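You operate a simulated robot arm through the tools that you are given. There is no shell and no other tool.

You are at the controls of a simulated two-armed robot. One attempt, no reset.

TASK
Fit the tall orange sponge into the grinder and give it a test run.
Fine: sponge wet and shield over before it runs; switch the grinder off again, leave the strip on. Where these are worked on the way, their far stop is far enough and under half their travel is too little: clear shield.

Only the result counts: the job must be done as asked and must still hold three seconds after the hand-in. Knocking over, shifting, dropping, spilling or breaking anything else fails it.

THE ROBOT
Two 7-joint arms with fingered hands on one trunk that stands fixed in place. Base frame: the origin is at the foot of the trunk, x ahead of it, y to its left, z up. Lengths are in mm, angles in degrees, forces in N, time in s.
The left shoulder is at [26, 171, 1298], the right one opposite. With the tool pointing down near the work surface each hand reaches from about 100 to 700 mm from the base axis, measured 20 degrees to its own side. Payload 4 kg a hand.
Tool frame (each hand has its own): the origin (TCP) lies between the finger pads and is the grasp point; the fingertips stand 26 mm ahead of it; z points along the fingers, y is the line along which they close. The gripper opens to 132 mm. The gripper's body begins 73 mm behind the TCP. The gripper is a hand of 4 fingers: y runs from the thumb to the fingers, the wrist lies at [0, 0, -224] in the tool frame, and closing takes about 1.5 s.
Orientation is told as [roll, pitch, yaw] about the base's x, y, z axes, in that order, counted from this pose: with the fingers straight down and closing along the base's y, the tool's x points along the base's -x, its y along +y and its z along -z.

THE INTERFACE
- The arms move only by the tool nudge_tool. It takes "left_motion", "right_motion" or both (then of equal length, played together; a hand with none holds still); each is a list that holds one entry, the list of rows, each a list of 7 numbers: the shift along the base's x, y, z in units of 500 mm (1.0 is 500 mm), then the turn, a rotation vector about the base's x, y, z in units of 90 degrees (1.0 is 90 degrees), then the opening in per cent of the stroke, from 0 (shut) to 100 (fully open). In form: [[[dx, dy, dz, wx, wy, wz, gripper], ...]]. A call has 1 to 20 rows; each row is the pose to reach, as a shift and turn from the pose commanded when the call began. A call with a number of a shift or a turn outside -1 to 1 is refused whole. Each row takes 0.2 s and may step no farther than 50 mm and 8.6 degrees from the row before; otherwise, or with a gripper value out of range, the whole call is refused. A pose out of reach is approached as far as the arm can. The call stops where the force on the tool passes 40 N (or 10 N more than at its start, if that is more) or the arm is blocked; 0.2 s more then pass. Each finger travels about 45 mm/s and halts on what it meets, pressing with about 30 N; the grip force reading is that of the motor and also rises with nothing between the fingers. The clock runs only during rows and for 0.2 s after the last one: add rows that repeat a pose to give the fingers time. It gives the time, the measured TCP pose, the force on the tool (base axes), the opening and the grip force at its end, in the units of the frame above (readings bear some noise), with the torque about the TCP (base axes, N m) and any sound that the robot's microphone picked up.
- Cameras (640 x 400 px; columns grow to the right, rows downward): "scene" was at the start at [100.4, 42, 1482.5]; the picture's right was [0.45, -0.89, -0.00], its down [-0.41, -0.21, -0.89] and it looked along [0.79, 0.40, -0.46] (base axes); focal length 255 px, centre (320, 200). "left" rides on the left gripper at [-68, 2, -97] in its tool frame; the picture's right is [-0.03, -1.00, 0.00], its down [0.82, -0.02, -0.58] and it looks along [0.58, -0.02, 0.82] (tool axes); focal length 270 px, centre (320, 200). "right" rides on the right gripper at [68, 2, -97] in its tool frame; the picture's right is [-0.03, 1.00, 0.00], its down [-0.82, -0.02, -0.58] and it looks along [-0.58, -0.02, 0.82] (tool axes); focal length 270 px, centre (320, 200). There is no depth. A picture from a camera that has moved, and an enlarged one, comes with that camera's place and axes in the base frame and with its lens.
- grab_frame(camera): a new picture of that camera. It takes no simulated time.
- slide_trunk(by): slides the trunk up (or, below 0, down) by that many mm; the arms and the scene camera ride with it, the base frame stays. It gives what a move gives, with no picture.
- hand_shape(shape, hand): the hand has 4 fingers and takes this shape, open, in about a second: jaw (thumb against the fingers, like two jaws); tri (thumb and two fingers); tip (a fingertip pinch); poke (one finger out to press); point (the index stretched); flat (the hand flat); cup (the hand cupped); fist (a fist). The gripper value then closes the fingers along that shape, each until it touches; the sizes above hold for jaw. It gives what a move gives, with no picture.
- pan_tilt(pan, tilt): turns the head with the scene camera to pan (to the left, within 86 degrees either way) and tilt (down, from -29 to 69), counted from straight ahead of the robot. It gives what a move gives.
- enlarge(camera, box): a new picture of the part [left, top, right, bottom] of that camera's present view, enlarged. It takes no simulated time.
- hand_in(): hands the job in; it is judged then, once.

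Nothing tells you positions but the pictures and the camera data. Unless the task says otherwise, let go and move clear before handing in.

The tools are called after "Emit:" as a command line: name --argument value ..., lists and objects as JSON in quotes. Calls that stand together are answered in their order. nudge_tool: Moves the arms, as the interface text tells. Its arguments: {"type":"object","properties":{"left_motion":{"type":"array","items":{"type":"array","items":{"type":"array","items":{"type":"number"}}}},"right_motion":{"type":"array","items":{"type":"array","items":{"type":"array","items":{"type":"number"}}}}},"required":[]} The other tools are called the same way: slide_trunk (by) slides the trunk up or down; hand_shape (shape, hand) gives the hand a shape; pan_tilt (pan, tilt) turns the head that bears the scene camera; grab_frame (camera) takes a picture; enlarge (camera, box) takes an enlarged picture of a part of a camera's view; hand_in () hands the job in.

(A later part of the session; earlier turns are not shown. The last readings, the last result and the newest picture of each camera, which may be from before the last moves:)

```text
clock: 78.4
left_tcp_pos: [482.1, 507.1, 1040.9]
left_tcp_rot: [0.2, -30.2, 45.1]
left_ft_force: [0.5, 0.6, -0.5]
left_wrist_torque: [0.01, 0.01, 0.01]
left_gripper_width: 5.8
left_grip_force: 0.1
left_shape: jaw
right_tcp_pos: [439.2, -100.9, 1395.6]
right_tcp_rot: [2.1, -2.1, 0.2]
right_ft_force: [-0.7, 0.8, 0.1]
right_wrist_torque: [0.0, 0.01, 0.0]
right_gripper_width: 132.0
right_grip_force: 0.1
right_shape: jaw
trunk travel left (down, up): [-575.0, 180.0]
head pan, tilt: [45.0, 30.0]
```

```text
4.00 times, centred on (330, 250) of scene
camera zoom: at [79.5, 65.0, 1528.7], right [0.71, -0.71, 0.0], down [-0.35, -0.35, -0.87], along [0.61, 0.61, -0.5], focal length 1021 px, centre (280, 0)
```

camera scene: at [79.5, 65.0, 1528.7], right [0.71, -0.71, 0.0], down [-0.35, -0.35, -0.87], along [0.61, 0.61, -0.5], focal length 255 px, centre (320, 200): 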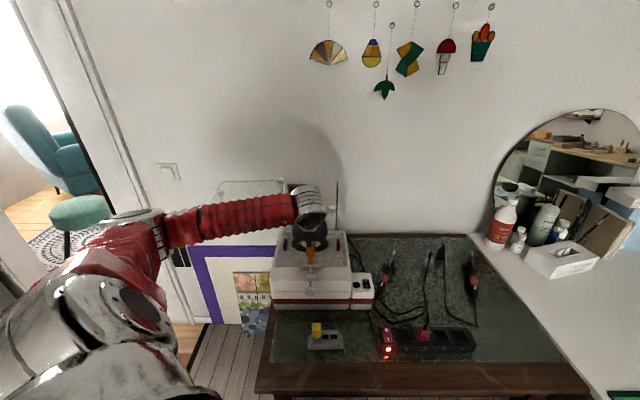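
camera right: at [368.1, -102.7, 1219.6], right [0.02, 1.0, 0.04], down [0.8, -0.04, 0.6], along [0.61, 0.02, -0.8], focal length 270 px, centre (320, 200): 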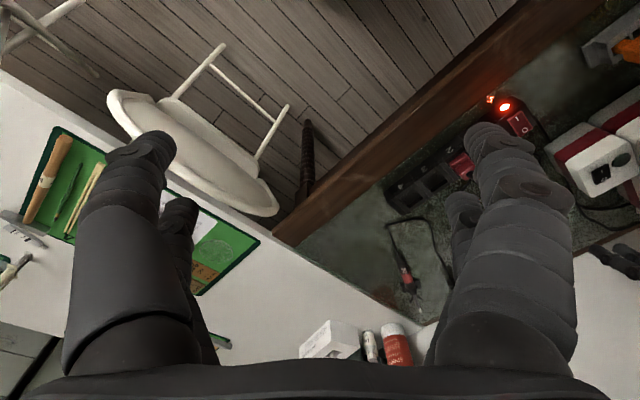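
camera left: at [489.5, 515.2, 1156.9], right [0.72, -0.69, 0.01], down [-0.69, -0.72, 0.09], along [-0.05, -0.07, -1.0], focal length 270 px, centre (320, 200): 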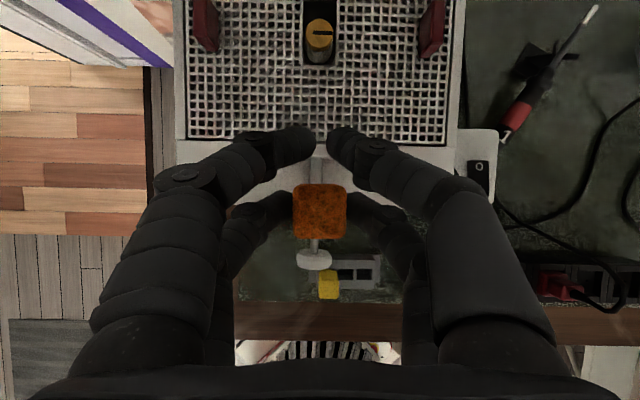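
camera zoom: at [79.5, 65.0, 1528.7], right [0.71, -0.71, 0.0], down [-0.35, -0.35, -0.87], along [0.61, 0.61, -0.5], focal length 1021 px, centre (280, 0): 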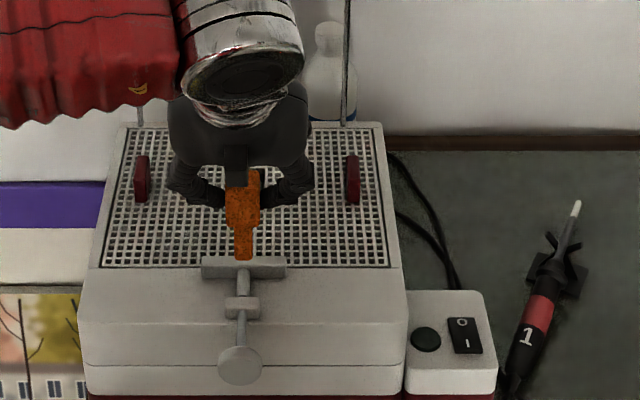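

The sponge hangs upright and the hand is at yaw 45°. I'll carry it over the bit to above the pocket, with about 40 mm clearance, and check alignment.

Emit:
nudge_tool --left_motion '[[[0.047, 0.047, 0, 0, 0, 0, 3], [0.094, 0.094, 0, 0, 0, 0, 3], [0.14, 0.14, 0, 0, 0, 0, 3], [0.187, 0.187, 0, 0, 0, 0, 3], [0.234, 0.234, 0, 0, 0, 0, 3], [0.234, 0.234, 0, 0, 0, 0, 3]]]'

Emit:
grab_frame --camera "left"

Emit:
grab_frame --camera "scene"

Emit:
enlarge --camera "scene" --box '[270, 190, 370, 290]'

Emit:
enlarge --camera "left" --box '[240, 120, 400, 260]'

```text
clock: 79.8
left_tcp_pos: [598.0, 625.1, 1039.9]
left_tcp_rot: [0.1, -30.1, 45.0]
left_ft_force: [1.1, 0.2, -1.2]
left_wrist_torque: [0.03, -0.01, 0.0]
left_gripper_width: 5.6
left_grip_force: 0.1
left_shape: jaw
right_tcp_pos: [438.3, -100.1, 1396.3]
right_tcp_rot: [2.0, -2.1, 0.2]
right_ft_force: [-0.7, 0.2, -0.4]
right_wrist_torque: [0.0, 0.0, 0.03]
right_gripper_width: 131.9
right_grip_force: 0.0
right_shape: jaw
trunk travel left (down, up): [-575.0, 180.0]
head pan, tilt: [45.0, 30.0]
```

```text
taken
camera left: at [605.3, 632.2, 1156.6], right [0.72, -0.69, 0.01], down [-0.69, -0.72, 0.09], along [-0.05, -0.07, -1.0], focal length 270 px, centre (320, 200)
```

left: 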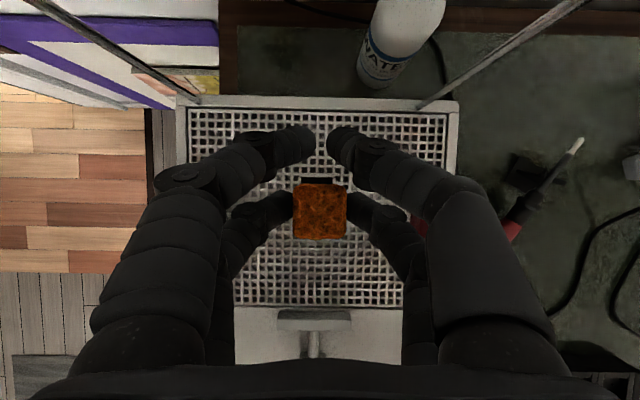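

```text
taken
camera scene: at [78.5, 65.0, 1528.7], right [0.71, -0.71, 0.0], down [-0.35, -0.35, -0.87], along [0.61, 0.61, -0.5], focal length 255 px, centre (320, 200)
```

scene: 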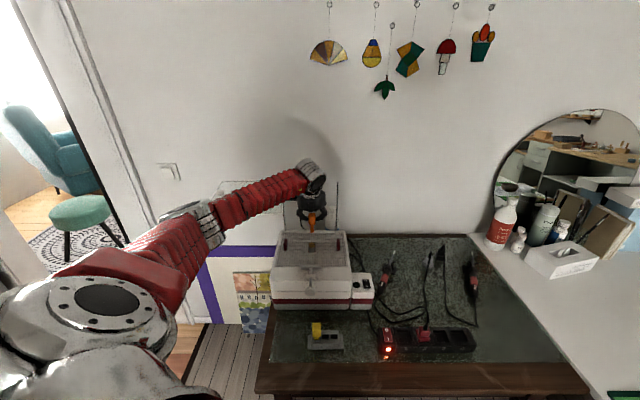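

```text
4.00 times, centred on (320, 240) of scene
camera zoom: at [78.5, 65.0, 1528.7], right [0.71, -0.71, 0.0], down [-0.35, -0.35, -0.87], along [0.61, 0.61, -0.5], focal length 1021 px, centre (320, 40)
```

zoom: 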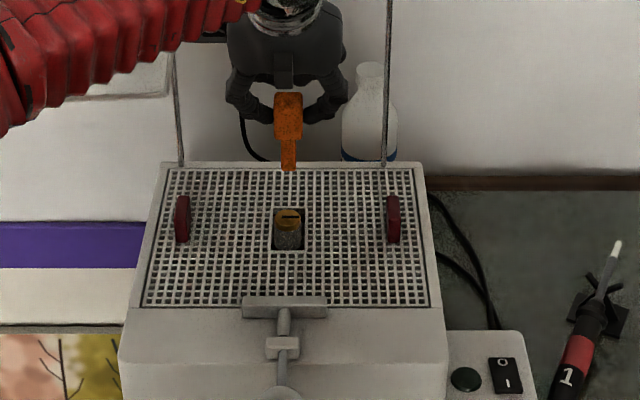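

```text
2.86 times, centred on (320, 190) of left
camera zoom: at [605.3, 632.2, 1156.6], right [0.72, -0.69, 0.01], down [-0.69, -0.72, 0.09], along [-0.05, -0.07, -1.0], focal length 772 px, centre (320, 229)
```

zoom: 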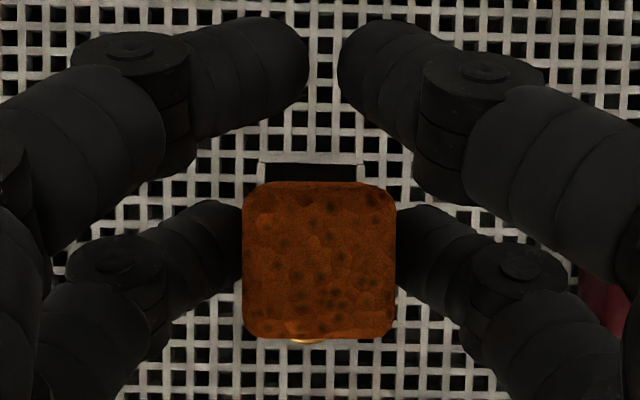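

By this view the sponge is at about u=-16.8, v=858.8 while the pocket's centre is near u=-17.3, v=856.5. I'll correct by 2 mm toward the bit and lower in small steps while watching the force.

Emit:
nudge_tool --left_motion '[[[-0.0032, -0.0022, -0.02, 0, 0, 0, 3], [-0.0032, -0.0022, -0.05, 0, 0, 0, 3], [-0.0032, -0.0022, -0.08, 0, 0, 0, 3], [-0.0032, -0.0022, -0.11, 0, 0, 0, 3], [-0.0032, -0.0022, -0.128, 0, 0, 0, 3], [-0.0032, -0.0022, -0.128, 0, 0, 0, 3]]]'

Emit:
enlarge --camera "left" --box '[240, 120, 400, 260]'

Emit:
enlarge --camera "scene" --box '[280, 200, 360, 280]'

```text
clock: 81.2
left_tcp_pos: [597.4, 623.2, 976.7]
left_tcp_rot: [0.1, -30.3, 44.9]
left_ft_force: [-0.3, 0.4, 0.5]
left_wrist_torque: [-0.03, 0.01, 0.0]
left_gripper_width: 5.5
left_grip_force: 0.0
left_shape: jaw
right_tcp_pos: [439.4, -99.9, 1396.7]
right_tcp_rot: [2.2, -2.0, 0.3]
right_ft_force: [0.5, 0.6, -0.2]
right_wrist_torque: [0.0, -0.01, 0.03]
right_gripper_width: 132.1
right_grip_force: 0.0
right_shape: jaw
trunk travel left (down, up): [-575.0, 180.0]
head pan, tilt: [45.0, 30.0]
```

```text
2.86 times, centred on (320, 190) of left
camera zoom: at [604.6, 631.1, 1093.0], right [0.72, -0.69, 0.01], down [-0.69, -0.72, 0.09], along [-0.05, -0.07, -1.0], focal length 772 px, centre (320, 229)
```

zoom: 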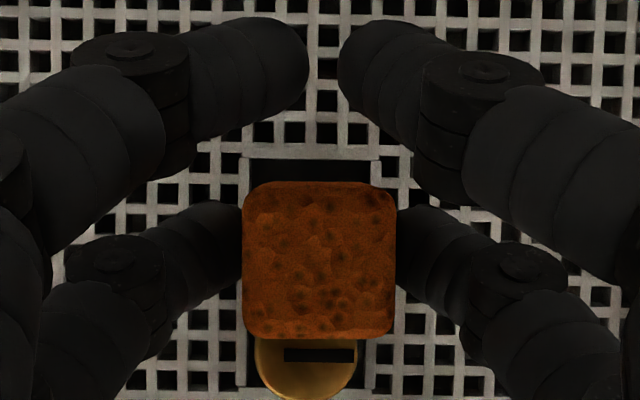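

```text
5.00 times, centred on (320, 240) of scene
camera zoom: at [79.1, 65.0, 1528.7], right [0.71, -0.71, 0.0], down [-0.35, -0.35, -0.87], along [0.61, 0.61, -0.5], focal length 1276 px, centre (320, 0)
```

zoom: 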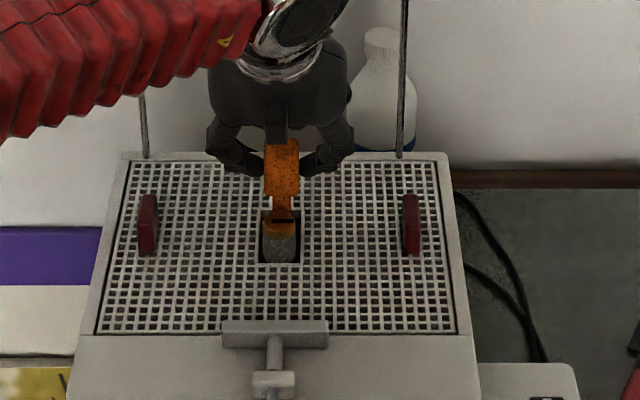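

Both views say the sponge is about 1.4 mm right of the pocket centre and well centred fore-aft. I'll shift it left by that and lower further in small steps.

Emit:
nudge_tool --left_motion '[[[-0.002, 0.002, -0.012, 0, 0, 0, 3], [-0.002, 0.002, -0.024, 0, 0, 0, 3], [-0.002, 0.002, -0.036, 0, 0, 0, 3], [-0.002, 0.002, -0.048, 0, 0, 0, 3], [-0.002, 0.002, -0.06, 0, 0, 0, 3]]]'

Emit:
enlarge --camera "left" --box '[240, 120, 400, 260]'

Emit:
enlarge --camera "scene" --box '[280, 200, 360, 280]'

```text
clock: 82.4
left_tcp_pos: [596.8, 624.9, 946.5]
left_tcp_rot: [0.1, -30.1, 44.9]
left_ft_force: [-0.4, -0.3, -0.8]
left_wrist_torque: [0.03, 0.01, 0.0]
left_gripper_width: 5.6
left_grip_force: 0.0
left_shape: jaw
right_tcp_pos: [438.5, -98.2, 1396.2]
right_tcp_rot: [2.0, -2.1, 0.2]
right_ft_force: [-0.3, 0.2, -0.2]
right_wrist_torque: [-0.04, -0.03, -0.02]
right_gripper_width: 132.0
right_grip_force: 0.0
right_shape: jaw
trunk travel left (down, up): [-575.0, 180.0]
head pan, tilt: [45.0, 30.0]
```

```text
2.86 times, centred on (320, 190) of left
camera zoom: at [603.2, 631.8, 1062.8], right [0.72, -0.69, 0.01], down [-0.69, -0.72, 0.09], along [-0.05, -0.07, -1.0], focal length 772 px, centre (320, 229)
```

zoom: 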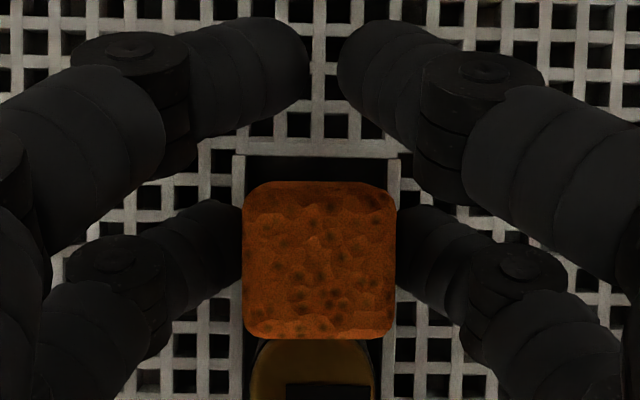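

```text
5.00 times, centred on (320, 240) of scene
camera zoom: at [79.3, 65.1, 1528.7], right [0.71, -0.71, 0.0], down [-0.35, -0.35, -0.87], along [0.61, 0.61, -0.5], focal length 1276 px, centre (320, 0)
```

zoom: 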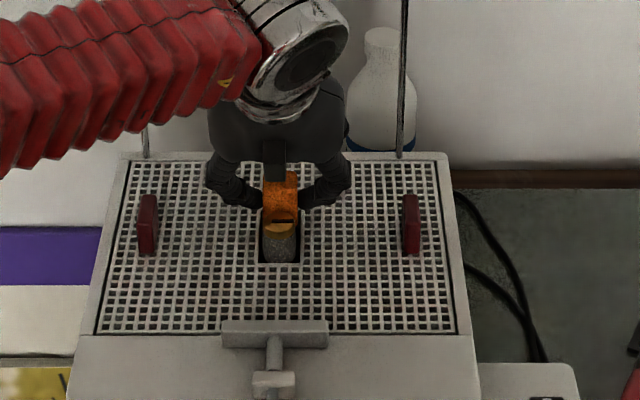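

No contact yet and the sponge is centred in the pocket opening. I'll lower the last millimetres the fingers allow, slowly.

Emit:
nudge_tool --left_motion '[[[0, 0, -0.006, 0, 0, 0, 3], [0, 0, -0.012, 0, 0, 0, 3], [0, 0, -0.018, 0, 0, 0, 3]]]'

Emit:
enlarge --camera "scene" --box '[290, 215, 350, 265]'

Emit:
enlarge --camera "left" --box '[240, 120, 400, 260]'

```text
clock: 83.2
left_tcp_pos: [595.8, 624.2, 936.2]
left_tcp_rot: [0.2, -30.2, 45.0]
left_ft_force: [-0.2, 0.1, 0.4]
left_wrist_torque: [0.01, 0.0, -0.01]
left_gripper_width: 5.8
left_grip_force: 0.1
left_shape: jaw
right_tcp_pos: [437.6, -98.8, 1396.4]
right_tcp_rot: [2.1, -2.0, 0.2]
right_ft_force: [-0.1, -1.1, 0.1]
right_wrist_torque: [0.0, 0.0, 0.01]
right_gripper_width: 132.0
right_grip_force: 0.0
right_shape: jaw
trunk travel left (down, up): [-575.0, 180.0]
head pan, tilt: [45.0, 30.0]
```

```text
8.00 times, centred on (320, 240) of scene
camera zoom: at [79.2, 65.1, 1528.7], right [0.71, -0.71, 0.0], down [-0.35, -0.35, -0.87], along [0.61, 0.61, -0.5], focal length 2042 px, centre (320, -120)
```

zoom: 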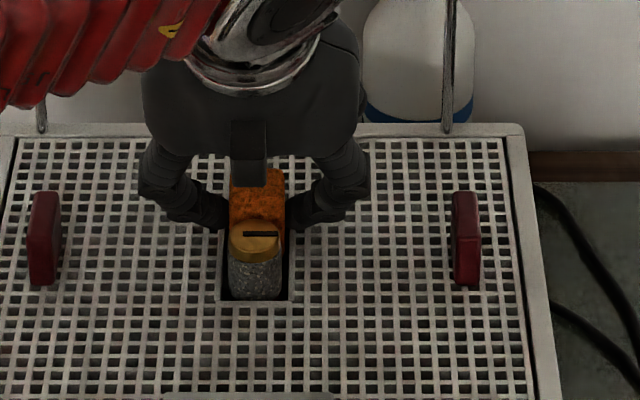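

```text
2.86 times, centred on (320, 190) of left
camera zoom: at [603.3, 631.7, 1054.3], right [0.72, -0.69, 0.01], down [-0.69, -0.72, 0.09], along [-0.05, -0.07, -1.0], focal length 772 px, centre (320, 229)
```

zoom: 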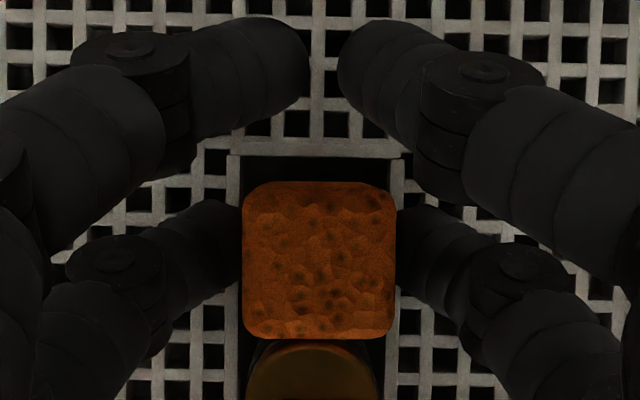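

Still free. I'll continue down a few mm at a time until either the sponge seats or the fingertips approach the grid.

Emit:
nudge_tool --left_motion '[[[0, 0, -0.005, 0, 0, 0, 3], [0, 0, -0.01, 0, 0, 0, 3], [0, 0, -0.015, 0, 0, 0, 3]]]'

Emit:
enlarge --camera "scene" --box '[290, 215, 350, 265]'

```text
clock: 84.0
left_tcp_pos: [596.1, 624.3, 931.6]
left_tcp_rot: [0.0, -30.4, 45.1]
left_ft_force: [-0.8, 0.6, 10.2]
left_wrist_torque: [0.01, 0.08, 0.0]
left_gripper_width: 5.9
left_grip_force: 0.0
left_shape: jaw
right_tcp_pos: [439.0, -101.4, 1396.3]
right_tcp_rot: [2.0, -2.1, 0.2]
right_ft_force: [0.0, -0.4, -0.7]
right_wrist_torque: [0.01, -0.03, 0.03]
right_gripper_width: 132.0
right_grip_force: 0.1
right_shape: jaw
trunk travel left (down, up): [-575.0, 180.0]
head pan, tilt: [45.0, 30.0]
```

```text
8.00 times, centred on (320, 240) of scene
camera zoom: at [78.1, 64.3, 1528.9], right [0.71, -0.71, 0.0], down [-0.35, -0.35, -0.87], along [0.61, 0.61, -0.5], focal length 2042 px, centre (320, -120)
```

zoom: 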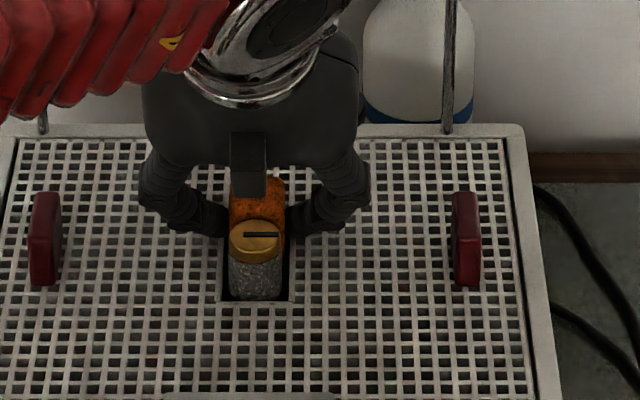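

A 10 N contact appeared, most likely fingertips on the grid with the sponge about 40 mm into the pocket. I'll ease up 2 mm, open the fingers gently and see how it sits.

Emit:
nudge_tool --left_motion '[[[0, 0, 0.006, 0, 0, 0, 3], [0, 0, 0.006, 0, 0, 0, 10], [0, 0, 0.006, 0, 0, 0, 20], [0, 0, 0.006, 0, 0, 0, 26], [0, 0, 0.006, 0, 0, 0, 32], [0, 0, 0.006, 0, 0, 0, 32]]]'

Emit:
enlarge --camera "left" --box '[240, 120, 400, 260]'

Emit:
enlarge --camera "scene" --box '[290, 215, 350, 265]'

```text
clock: 85.4
left_tcp_pos: [596.6, 624.5, 932.5]
left_tcp_rot: [0.1, -30.2, 45.1]
left_ft_force: [1.1, -1.2, -0.9]
left_wrist_torque: [0.02, 0.0, 0.0]
left_gripper_width: 41.9
left_grip_force: 0.0
left_shape: jaw
right_tcp_pos: [438.0, -100.3, 1396.9]
right_tcp_rot: [2.2, -2.1, 0.3]
right_ft_force: [-0.3, 0.7, -0.1]
right_wrist_torque: [0.01, -0.01, 0.0]
right_gripper_width: 131.9
right_grip_force: 0.0
right_shape: jaw
trunk travel left (down, up): [-575.0, 180.0]
head pan, tilt: [45.0, 30.0]
```

```text
2.86 times, centred on (320, 190) of left
camera zoom: at [603.4, 631.9, 1049.6], right [0.72, -0.69, 0.01], down [-0.69, -0.72, 0.09], along [-0.05, -0.07, -1.0], focal length 772 px, centre (320, 229)
```

zoom: 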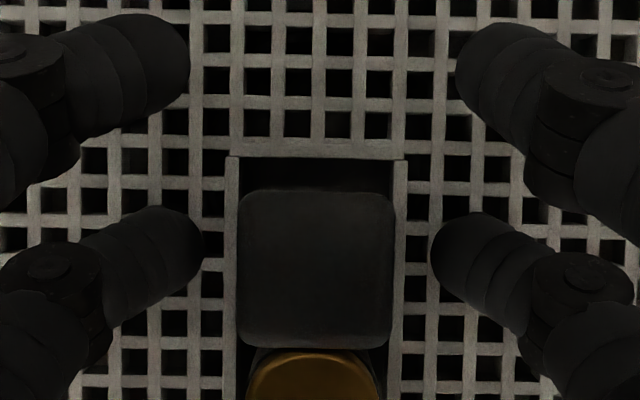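

```text
8.00 times, centred on (320, 240) of scene
camera zoom: at [79.2, 65.1, 1528.7], right [0.71, -0.71, 0.0], down [-0.35, -0.35, -0.87], along [0.61, 0.61, -0.5], focal length 2042 px, centre (320, -120)
```

zoom: 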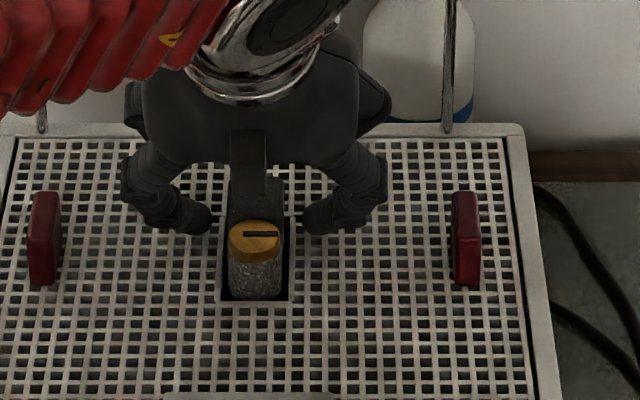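

The sponge has turned very dark since release, which may be the wet look. I'll look closer before pressing it down.

Emit:
enlarge --camera "left" --box '[290, 175, 350, 225]'

Emit:
enlarge --camera "scene" --box '[300, 230, 330, 255]'

Emit:
grab_frame --camera "left"

```text
8.00 times, centred on (320, 200) of left
camera zoom: at [603.4, 631.9, 1049.6], right [0.72, -0.69, 0.01], down [-0.69, -0.72, 0.09], along [-0.05, -0.07, -1.0], focal length 2162 px, centre (320, 200)
```

zoom: 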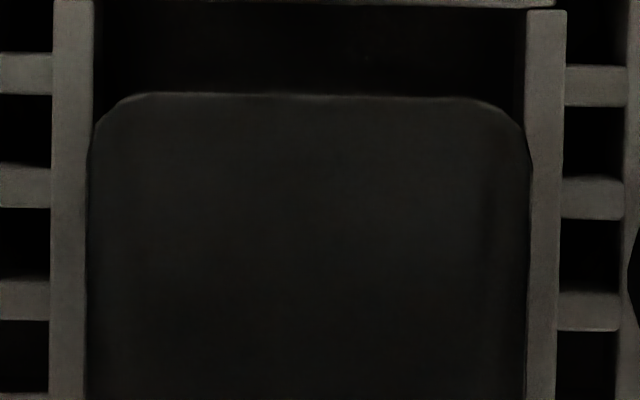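

```text
16.00 times, centred on (315, 242) of scene
camera zoom: at [79.2, 65.1, 1528.7], right [0.71, -0.71, 0.0], down [-0.35, -0.35, -0.87], along [0.61, 0.61, -0.5], focal length 4083 px, centre (400, -480)
```

zoom: 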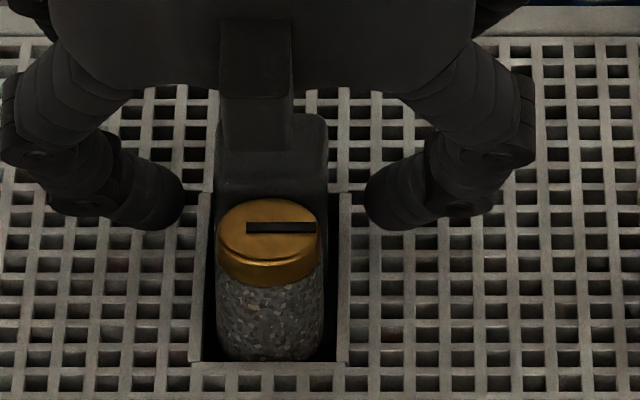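

```text
taken
camera left: at [603.4, 631.9, 1049.6], right [0.72, -0.69, 0.01], down [-0.69, -0.72, 0.09], along [-0.05, -0.07, -1.0], focal length 270 px, centre (320, 200)
```

left: 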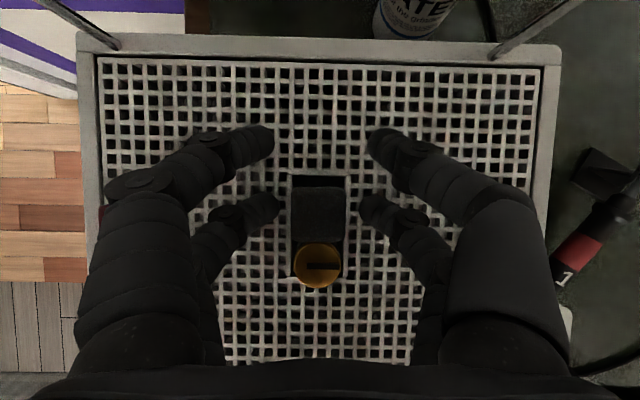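

The sponge kept its height when released, so it had already touched bottom at about z=926 (the 10 N contact), and its dark look suggests it's soaked. I'll raise the hand clear and look at it unobstructed.

Emit:
nudge_tool --left_motion '[[[0, 0, 0.04, 0, 0, 0, 40], [0, 0, 0.1, 0, 0, 0, 45], [0, 0, 0.18, 0, 0, 0, 45], [-0.06, -0.06, 0.22, 0, 0, 0, 45], [-0.12, -0.12, 0.22, 0, 0, 0, 45], [-0.18, -0.18, 0.22, 0, 0, 0, 45]]]'

Emit:
grab_frame --camera "left"

Emit:
enlarge --camera "left" --box '[260, 20, 380, 120]'

Emit:
enlarge --camera "scene" --box '[290, 215, 350, 265]'

```text
clock: 86.8
left_tcp_pos: [505.1, 534.7, 1043.4]
left_tcp_rot: [0.1, -30.2, 45.0]
left_ft_force: [0.0, 0.1, 0.6]
left_wrist_torque: [-0.02, -0.04, 0.02]
left_gripper_width: 58.9
left_grip_force: 0.0
left_shape: jaw
right_tcp_pos: [439.6, -100.6, 1397.2]
right_tcp_rot: [2.1, -2.1, 0.3]
right_ft_force: [1.2, 0.3, -0.8]
right_wrist_torque: [0.04, -0.03, 0.02]
right_gripper_width: 131.9
right_grip_force: 0.1
right_shape: jaw
trunk travel left (down, up): [-575.0, 180.0]
head pan, tilt: [45.0, 30.0]
```

```text
taken
camera left: at [512.0, 541.0, 1160.4], right [0.72, -0.69, 0.01], down [-0.69, -0.72, 0.09], along [-0.05, -0.07, -1.0], focal length 270 px, centre (320, 200)
```

left: 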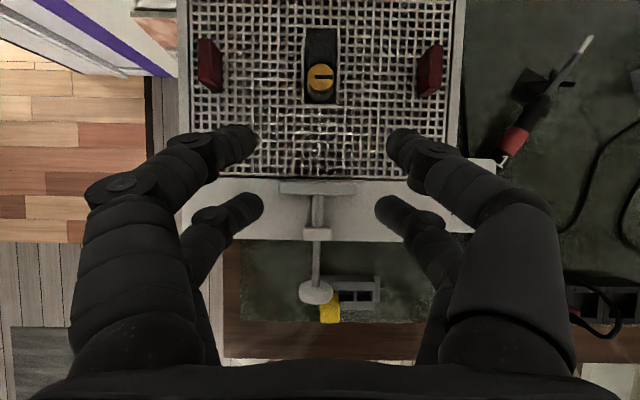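

```text
4.00 times, centred on (320, 70) of left
camera zoom: at [512.0, 541.0, 1160.4], right [0.72, -0.69, 0.01], down [-0.69, -0.72, 0.09], along [-0.05, -0.07, -1.0], focal length 1081 px, centre (320, 720)
```

zoom: 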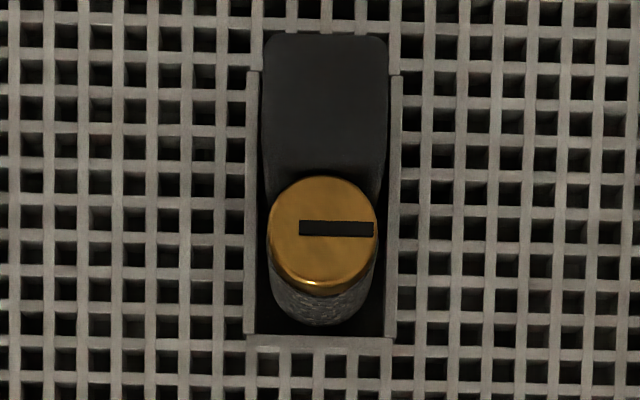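

```text
8.00 times, centred on (320, 240) of scene
camera zoom: at [78.0, 64.6, 1528.8], right [0.71, -0.71, 0.0], down [-0.35, -0.35, -0.87], along [0.61, 0.61, -0.5], focal length 2042 px, centre (320, -120)
```

zoom: 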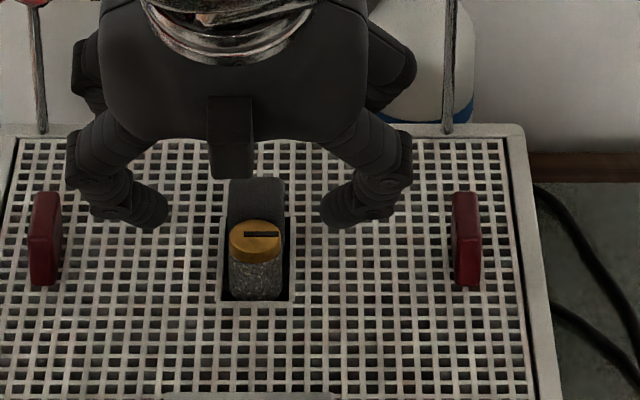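

The sponge stands upright against the bit with its top at about z=922, level with the bit, and it's uniformly dark now, so it looks soaked. I'll press its top lightly with closed fingers to confirm it's fully seated.

Emit:
nudge_tool --left_motion '[[[0.045, 0.042, 0, 0, 0, 0, 20], [0.09, 0.084, 0, 0, 0, 0, 2], [0.135, 0.127, -0.03, 0, 0, 0, 2], [0.178, 0.169, -0.087, 0, 0, 0, 2], [0.178, 0.169, -0.12, 0, 0, 0, 2], [0.178, 0.169, -0.145, 0, 0, 0, 2], [0.178, 0.169, -0.155, 0, 0, 0, 2]]]'

Emit:
nudge_tool --left_motion '[[[0, 0, -0.004, 0, 0, 0, 2], [0, 0, -0.008, 0, 0, 0, 2], [0, 0, -0.012, 0, 0, 0, 2]]]'

Emit:
enlarge --camera "left" --box '[240, 120, 400, 260]'

Emit:
enlarge --camera "scene" --box '[290, 215, 350, 265]'

```text
clock: 88.4
left_tcp_pos: [595.0, 619.1, 964.9]
left_tcp_rot: [0.1, -30.2, 45.0]
left_ft_force: [-0.1, -0.5, 0.2]
left_wrist_torque: [0.0, 0.03, 0.03]
left_gripper_width: 3.0
left_grip_force: 0.1
left_shape: jaw
right_tcp_pos: [439.6, -101.1, 1397.0]
right_tcp_rot: [2.1, -2.1, 0.2]
right_ft_force: [0.2, -0.9, 0.3]
right_wrist_torque: [-0.05, 0.04, 0.02]
right_gripper_width: 131.9
right_grip_force: 0.0
right_shape: jaw
trunk travel left (down, up): [-575.0, 180.0]
head pan, tilt: [45.0, 30.0]
```

```text
clock: 89.2
left_tcp_pos: [594.3, 619.4, 960.1]
left_tcp_rot: [0.1, -30.2, 45.0]
left_ft_force: [0.5, -1.1, 2.5]
left_wrist_torque: [-0.03, 0.03, 0.02]
left_gripper_width: 2.6
left_grip_force: 0.1
left_shape: jaw
right_tcp_pos: [439.6, -101.5, 1396.9]
right_tcp_rot: [2.1, -2.1, 0.2]
right_ft_force: [-0.4, -0.1, -0.3]
right_wrist_torque: [0.03, -0.01, 0.0]
right_gripper_width: 132.1
right_grip_force: 0.0
right_shape: jaw
trunk travel left (down, up): [-575.0, 180.0]
head pan, tilt: [45.0, 30.0]
```

```text
2.86 times, centred on (320, 190) of left
camera zoom: at [602.0, 626.4, 1076.9], right [0.72, -0.69, 0.01], down [-0.69, -0.72, 0.09], along [-0.05, -0.07, -1.0], focal length 772 px, centre (320, 229)
```

zoom: 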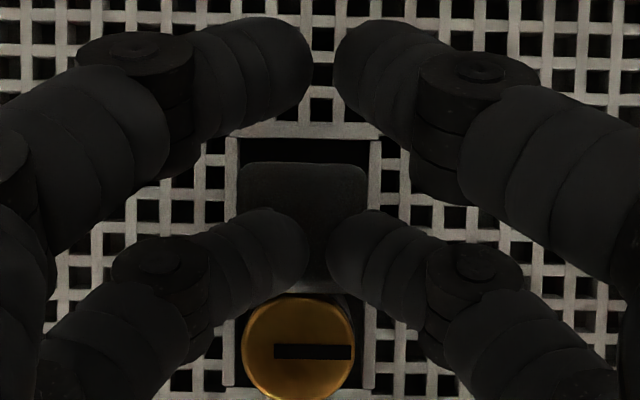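

```text
8.00 times, centred on (320, 240) of scene
camera zoom: at [78.8, 64.7, 1528.8], right [0.71, -0.71, 0.0], down [-0.35, -0.35, -0.87], along [0.61, 0.61, -0.5], focal length 2042 px, centre (320, -120)
```

zoom: 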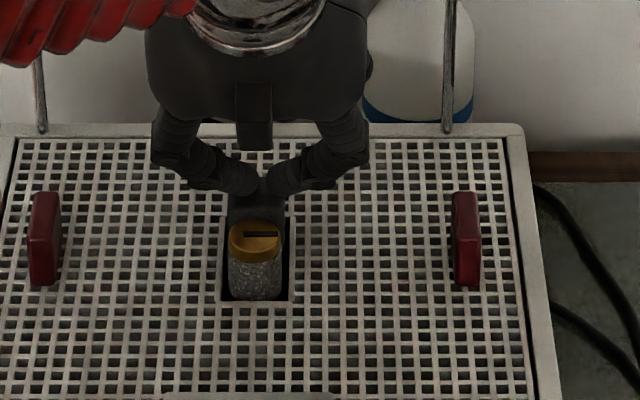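

Contact begins at TCP z≈960, right where expected. I'll press a few mm more to see if it yields.

Emit:
nudge_tool --left_motion '[[[0, 0, -0.004, 0, 0, 0, 2], [0, 0, -0.008, 0, 0, 0, 2]]]'

Emit:
enlarge --camera "left" --box '[240, 120, 400, 260]'

```text
clock: 89.8
left_tcp_pos: [594.7, 619.8, 959.4]
left_tcp_rot: [-0.1, -30.5, 45.2]
left_ft_force: [0.8, 1.9, 18.0]
left_wrist_torque: [-0.06, 0.07, 0.03]
left_gripper_width: 3.5
left_grip_force: 0.1
left_shape: jaw
right_tcp_pos: [437.1, -100.7, 1397.1]
right_tcp_rot: [2.0, -2.2, 0.2]
right_ft_force: [0.4, 0.0, -0.7]
right_wrist_torque: [0.01, -0.04, 0.0]
right_gripper_width: 131.6
right_grip_force: 0.0
right_shape: jaw
trunk travel left (down, up): [-575.0, 180.0]
head pan, tilt: [45.0, 30.0]
```

```text
2.86 times, centred on (320, 190) of left
camera zoom: at [601.8, 626.3, 1076.1], right [0.72, -0.69, 0.01], down [-0.69, -0.72, 0.08], along [-0.05, -0.07, -1.0], focal length 772 px, centre (320, 229)
```

zoom: 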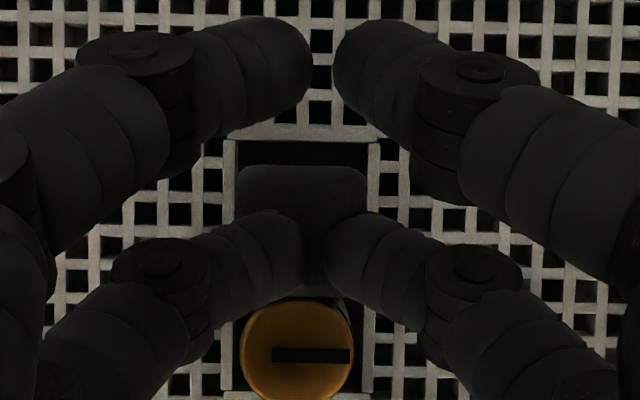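

It held firm at 18 N, so the sponge is seated. Now I'll raise the hand, bring it to vertical and go over to the open shield's knob.

Emit:
nudge_tool --left_motion '[[[0, 0, 0.08, 0, 0, 0, 2], [0, 0, 0.16, 0, 0, 0, 10], [0, 0, 0.24, 0, 0, 0, 30], [-0.06, -0.03, 0.3, -0.05, 0.05, 0, 45], [-0.12, -0.06, 0.36, -0.1, 0.1, 0, 45], [-0.18, -0.09, 0.42, -0.15, 0.15, 0, 45], [-0.22, -0.11, 0.49, -0.2, 0.2, 0, 45], [-0.228, -0.118, 0.57, -0.2357, 0.2357, 0, 45]]]'

Emit:
nudge_tool --left_motion '[[[-0.043, 0.078, 0, 0, 0, 0, 45], [-0.086, 0.156, 0, 0, 0, 0, 45], [-0.129, 0.234, 0, 0, 0, 0, 45], [-0.172, 0.312, 0, 0, 0, 0, 45], [-0.215, 0.39, 0, 0, 0, 0, 45], [-0.255, 0.466, 0, 0, 0, 0, 45], [-0.255, 0.466, 0, 0, 0, 0, 45]]]'

Emit:
grab_frame --camera "left"

Emit:
grab_frame --camera "scene"

```text
clock: 91.6
left_tcp_pos: [481.6, 560.6, 1241.3]
left_tcp_rot: [0.0, 0.0, 45.1]
left_ft_force: [-0.4, -0.1, -0.7]
left_wrist_torque: [-0.01, -0.04, -0.02]
left_gripper_width: 59.1
left_grip_force: 0.1
left_shape: jaw
right_tcp_pos: [440.5, -100.0, 1395.3]
right_tcp_rot: [2.1, -2.2, 0.0]
right_ft_force: [0.9, 0.2, -0.2]
right_wrist_torque: [0.04, 0.02, -0.03]
right_gripper_width: 132.4
right_grip_force: 0.1
right_shape: jaw
trunk travel left (down, up): [-575.0, 180.0]
head pan, tilt: [45.0, 30.0]
```

```text
clock: 93.2
left_tcp_pos: [353.2, 792.9, 1241.5]
left_tcp_rot: [0.0, -0.2, 45.0]
left_ft_force: [-0.6, -0.8, 0.2]
left_wrist_torque: [0.01, -0.01, -0.01]
left_gripper_width: 58.9
left_grip_force: 0.0
left_shape: jaw
right_tcp_pos: [438.3, -100.6, 1396.4]
right_tcp_rot: [2.1, -2.1, 0.2]
right_ft_force: [-0.6, 1.1, 0.7]
right_wrist_torque: [-0.01, 0.0, -0.01]
right_gripper_width: 131.9
right_grip_force: 0.0
right_shape: jaw
trunk travel left (down, up): [-575.0, 180.0]
head pan, tilt: [45.0, 30.0]
```

```text
taken
camera left: at [401.5, 840.2, 1336.4], right [0.72, -0.69, 0.0], down [-0.56, -0.59, 0.58], along [-0.4, -0.42, -0.82], focal length 270 px, centre (320, 200)
```

left: 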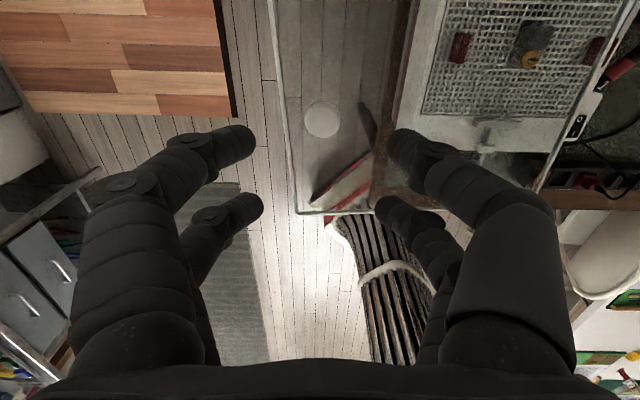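

```text
taken
camera scene: at [79.2, 64.7, 1528.7], right [0.71, -0.71, 0.0], down [-0.35, -0.35, -0.87], along [0.61, 0.61, -0.5], focal length 255 px, centre (320, 200)
```

scene: 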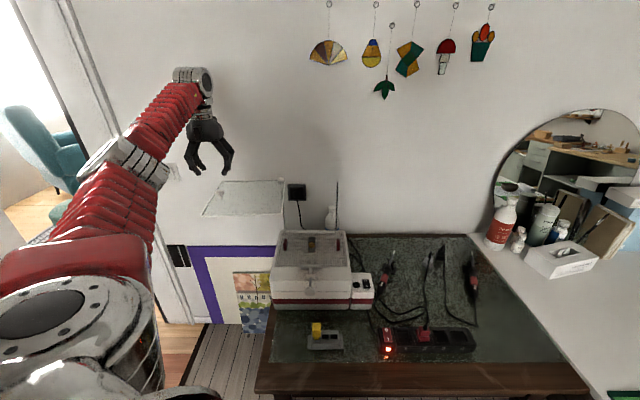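

The knob is again on the tool axis (at about row 120). One thing first: the dark patch at the sponge looks larger than expected from here, so I'll enlarge it.

Emit:
enlarge --camera "left" --box '[470, 0, 610, 110]'

Emit:
enlarge --camera "scene" --box '[290, 215, 350, 265]'

```text
3.64 times, centred on (540, 55) of left
camera zoom: at [401.5, 840.2, 1336.4], right [0.72, -0.69, 0.0], down [-0.56, -0.59, 0.58], along [-0.4, -0.42, -0.82], focal length 983 px, centre (-480, 727)
```

zoom: 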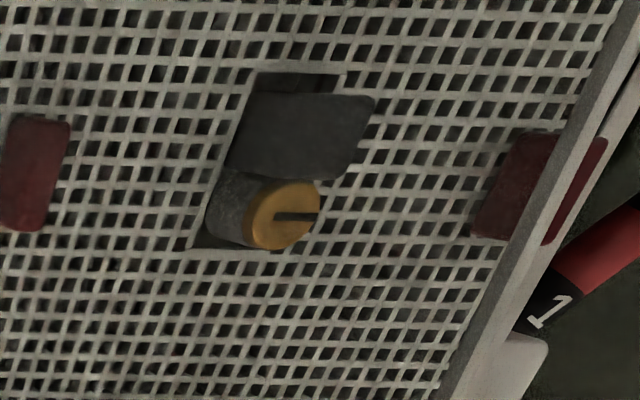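

```text
8.00 times, centred on (320, 240) of scene
camera zoom: at [79.2, 64.7, 1528.7], right [0.71, -0.71, 0.0], down [-0.35, -0.35, -0.87], along [0.61, 0.61, -0.5], focal length 2042 px, centre (320, -120)
```

zoom: 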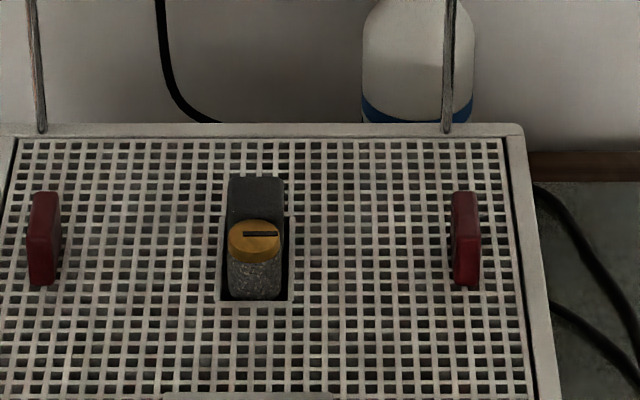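

It's simply the upright dark sponge seen from the left. Now I'll descend onto the shield knob and cage it.

Emit:
nudge_tool --left_motion '[[[0, 0, -0.06, 0, 0, 0, 45], [0, 0, -0.12, 0, 0, 0, 45], [0, 0, -0.155, 0, 0, 0, 45], [0, 0, -0.155, 0, 0, 0, 30], [0, 0, -0.155, 0, 0, 0, 15], [0, 0, -0.155, 0, 0, 0, 6], [0, 0, -0.155, 0, 0, 0, 6], [0, 0, -0.155, 0, 0, 0, 6]]]'

Emit:
enlarge --camera "left" --box '[240, 100, 400, 240]'

```text
clock: 95.0
left_tcp_pos: [354.8, 793.4, 1162.1]
left_tcp_rot: [0.1, -0.2, 45.0]
left_ft_force: [1.0, -1.1, 0.3]
left_wrist_torque: [0.03, 0.0, -0.01]
left_gripper_width: 8.5
left_grip_force: 0.1
left_shape: jaw
right_tcp_pos: [439.7, -99.5, 1396.2]
right_tcp_rot: [2.1, -2.1, 0.2]
right_ft_force: [0.8, 0.3, 0.2]
right_wrist_torque: [0.03, 0.02, 0.02]
right_gripper_width: 132.1
right_grip_force: 0.0
right_shape: jaw
trunk travel left (down, up): [-575.0, 180.0]
head pan, tilt: [45.0, 30.0]
```

```text
2.86 times, centred on (320, 170) of left
camera zoom: at [401.9, 840.8, 1258.7], right [0.72, -0.69, 0.0], down [-0.56, -0.59, 0.58], along [-0.4, -0.42, -0.82], focal length 772 px, centre (320, 286)
```

zoom: 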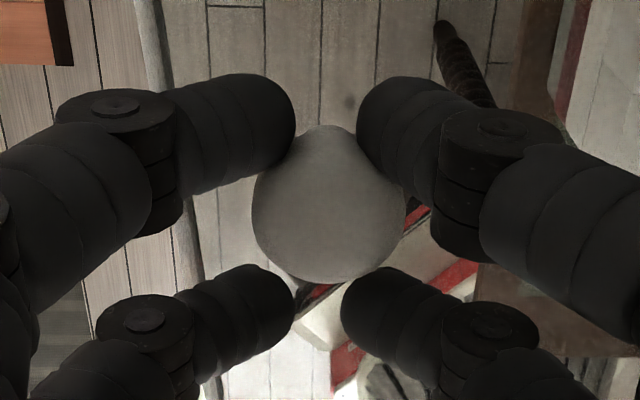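

Knob caged. I'll swing the shield back along its arc to the starting stop over the grid.

Emit:
nudge_tool --left_motion '[[[-0.0038, -0.0386, 0, 0, 0, 0, 6], [-0.0042, -0.0772, 0, 0, 0, 0, 6], [-0.0014, -0.116, 0, 0, 0, 0, 6], [0.0048, -0.154, 0, 0, 0, 0, 6], [0.0146, -0.1916, 0, 0, 0, 0, 6], [0.0274, -0.2282, 0, 0, 0, 0, 6], [0.0432, -0.2636, 0, 0, 0, 0, 6], [0.0622, -0.2972, 0, 0, 0, 0, 6], [0.084, -0.3292, 0, 0, 0, 0, 6], [0.1086, -0.3592, 0, 0, 0, 0, 6], [0.1356, -0.387, 0, 0, 0, 0, 6], [0.165, -0.4122, 0, 0, 0, 0, 6], [0.1964, -0.4348, 0, 0, 0, 0, 6], [0.2298, -0.4546, 0, 0, 0, 0, 6], [0.2648, -0.4714, 0, 0, 0, 0, 6], [0.3008, -0.4852, 0, 0, 0, 0, 6], [0.3382, -0.4956, 0, 0, 0, 0, 6]]]'

Emit:
grab_frame --camera "scene"

Emit:
enlarge --camera "left" --box '[240, 100, 400, 240]'

```text
clock: 98.6
left_tcp_pos: [524.1, 543.0, 1161.7]
left_tcp_rot: [0.3, 0.0, 44.8]
left_ft_force: [1.0, 2.7, -1.4]
left_wrist_torque: [0.09, -0.06, -0.04]
left_gripper_width: 8.2
left_grip_force: 0.1
left_shape: jaw
right_tcp_pos: [439.6, -101.2, 1395.0]
right_tcp_rot: [2.1, -2.1, 0.2]
right_ft_force: [-0.3, 0.1, 0.0]
right_wrist_torque: [0.02, 0.02, 0.0]
right_gripper_width: 132.1
right_grip_force: 0.0
right_shape: jaw
trunk travel left (down, up): [-575.0, 180.0]
head pan, tilt: [45.0, 30.0]
```

```text
taken
camera scene: at [80.0, 63.8, 1528.7], right [0.71, -0.71, 0.0], down [-0.35, -0.35, -0.87], along [0.61, 0.61, -0.5], focal length 255 px, centre (320, 200)
```

scene: 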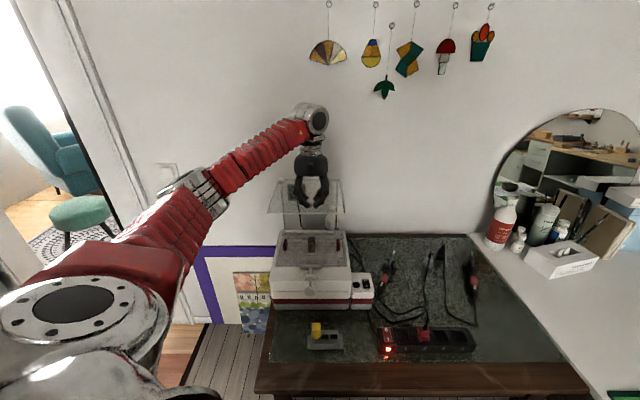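

```text
2.86 times, centred on (320, 170) of left
camera zoom: at [571.5, 590.8, 1258.5], right [0.72, -0.69, 0.0], down [-0.56, -0.59, 0.58], along [-0.4, -0.42, -0.82], focal length 772 px, centre (320, 286)
```

zoom: 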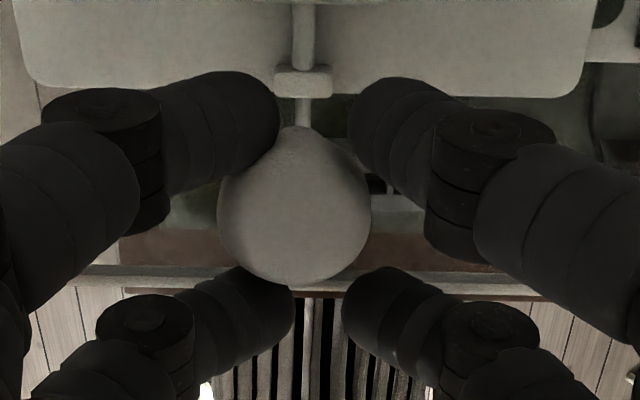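

Nearly closed. I'll nudge it firmly to its stop.

Emit:
nudge_tool --left_motion '[[[0.008, -0.002, 0, 0, 0, 0, 6], [0.016, -0.004, 0, 0, 0, 0, 6], [0.022, -0.0055, 0, 0, 0, 0, 6]]]'

Emit:
enlarge --camera "scene" --box '[250, 150, 390, 270]'

```text
clock: 99.4
left_tcp_pos: [531.7, 542.1, 1163.5]
left_tcp_rot: [0.1, -0.1, 44.9]
left_ft_force: [-9.4, -4.2, 0.7]
left_wrist_torque: [-0.09, 0.25, 0.13]
left_gripper_width: 8.5
left_grip_force: 0.0
left_shape: jaw
right_tcp_pos: [437.6, -101.0, 1397.2]
right_tcp_rot: [2.1, -2.2, 0.2]
right_ft_force: [-0.3, -0.3, 0.6]
right_wrist_torque: [-0.02, -0.02, -0.01]
right_gripper_width: 132.2
right_grip_force: 0.1
right_shape: jaw
trunk travel left (down, up): [-575.0, 180.0]
head pan, tilt: [45.0, 30.0]
```

```text
3.33 times, centred on (320, 210) of scene
camera zoom: at [77.2, 64.0, 1528.9], right [0.71, -0.71, 0.0], down [-0.35, -0.35, -0.87], along [0.61, 0.61, -0.5], focal length 851 px, centre (320, 167)
```

zoom: 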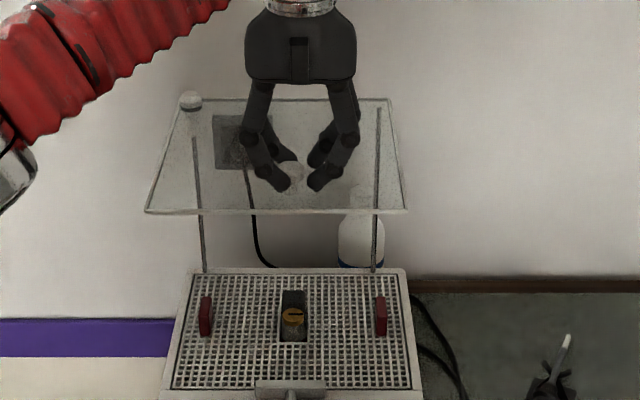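

The shield is back at its stop (about 10 N). I'll release it, rise, and go to the switch box with the hand tilted 30° so only the near fingertip pair will press.

Emit:
nudge_tool --left_motion '[[[-0.012, 0.003, 0, 0, 0, 0, 15], [-0.016, 0.004, 0, 0, 0, 0, 30], [-0.016, 0.004, 0, 0, 0, 0, 45], [-0.016, 0.004, 0, 0, 0, 0, 45], [-0.016, 0.004, 0.06, 0, 0, 0, 45], [-0.016, 0.004, 0.13, 0, 0, 0, 45]]]'

Emit:
nudge_tool --left_motion '[[[0.008, -0.082, 0, 0, 0, 0, 30], [0.016, -0.163, 0, 0, 0, 0, 15], [0.023, -0.245, 0, 0, 0, 0, 2], [0.031, -0.327, 0, 0, 0, 0, 2], [0.048, -0.33, -0.0675, 0.0295, -0.0295, 0, 2], [0.065, -0.333, -0.135, 0.0589, -0.0589, 0, 2], [0.082, -0.335, -0.2025, 0.0884, -0.0884, 0, 2], [0.099, -0.338, -0.27, 0.1179, -0.1179, 0, 2], [0.116, -0.341, -0.3375, 0.1473, -0.1473, 0, 2], [0.133, -0.344, -0.405, 0.1768, -0.1768, 0, 2], [0.15, -0.347, -0.4725, 0.2063, -0.2063, 0, 2], [0.167, -0.349, -0.54, 0.2357, -0.2357, 0, 2]]]'

Emit:
grab_frame --camera "left"

Emit:
grab_frame --camera "scene"

```text
clock: 100.8
left_tcp_pos: [527.1, 544.3, 1229.2]
left_tcp_rot: [0.1, -0.2, 45.0]
left_ft_force: [-0.6, -0.3, -0.2]
left_wrist_torque: [-0.02, 0.0, -0.01]
left_gripper_width: 58.8
left_grip_force: 0.1
left_shape: jaw
right_tcp_pos: [438.5, -99.8, 1395.6]
right_tcp_rot: [2.1, -2.2, 0.0]
right_ft_force: [0.3, -0.4, -0.5]
right_wrist_torque: [0.03, 0.0, -0.02]
right_gripper_width: 132.1
right_grip_force: 0.1
right_shape: jaw
trunk travel left (down, up): [-575.0, 180.0]
head pan, tilt: [45.0, 30.0]
```

```text
clock: 103.4
left_tcp_pos: [609.8, 369.3, 957.0]
left_tcp_rot: [0.1, -30.2, 44.8]
left_ft_force: [0.1, -0.6, 0.3]
left_wrist_torque: [0.02, -0.03, -0.03]
left_gripper_width: 3.1
left_grip_force: 0.1
left_shape: jaw
right_tcp_pos: [438.9, -99.8, 1396.1]
right_tcp_rot: [2.0, -2.1, 0.2]
right_ft_force: [0.4, -0.2, -0.2]
right_wrist_torque: [0.01, 0.0, -0.01]
right_gripper_width: 132.0
right_grip_force: 0.0
right_shape: jaw
trunk travel left (down, up): [-575.0, 180.0]
head pan, tilt: [45.0, 30.0]
```

```text
taken
camera left: at [616.6, 377.3, 1073.6], right [0.72, -0.69, 0.01], down [-0.69, -0.72, 0.09], along [-0.05, -0.07, -1.0], focal length 270 px, centre (320, 200)
```

left: 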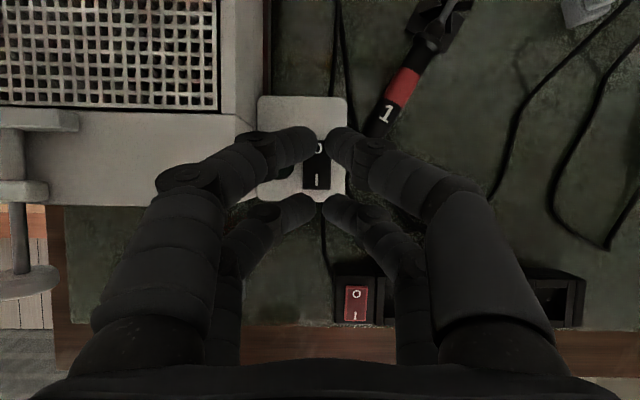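

```text
taken
camera scene: at [79.8, 65.0, 1528.7], right [0.71, -0.71, 0.0], down [-0.35, -0.35, -0.87], along [0.61, 0.61, -0.5], focal length 255 px, centre (320, 200)
```

scene: 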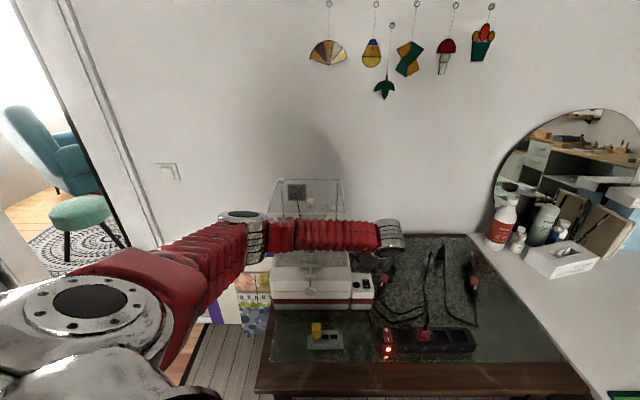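

The hand camera sees the rocker right ahead of the fingertips. I'll enlarge to measure it.

Emit:
enlarge --camera "left" --box '[250, 90, 390, 230]'

```text
2.86 times, centred on (320, 160) of left
camera zoom: at [616.6, 377.3, 1073.6], right [0.72, -0.69, 0.01], down [-0.69, -0.72, 0.09], along [-0.05, -0.07, -1.0], focal length 772 px, centre (320, 314)
```

zoom: 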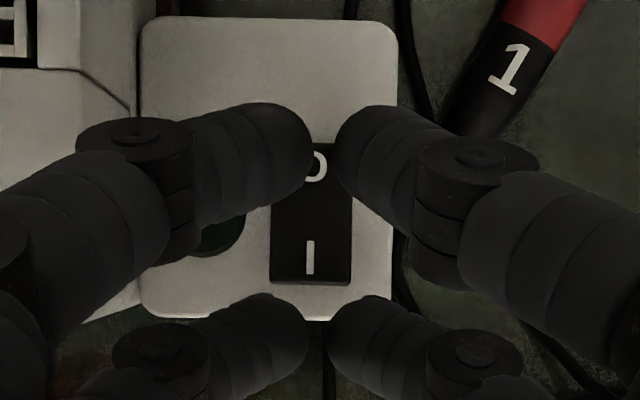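

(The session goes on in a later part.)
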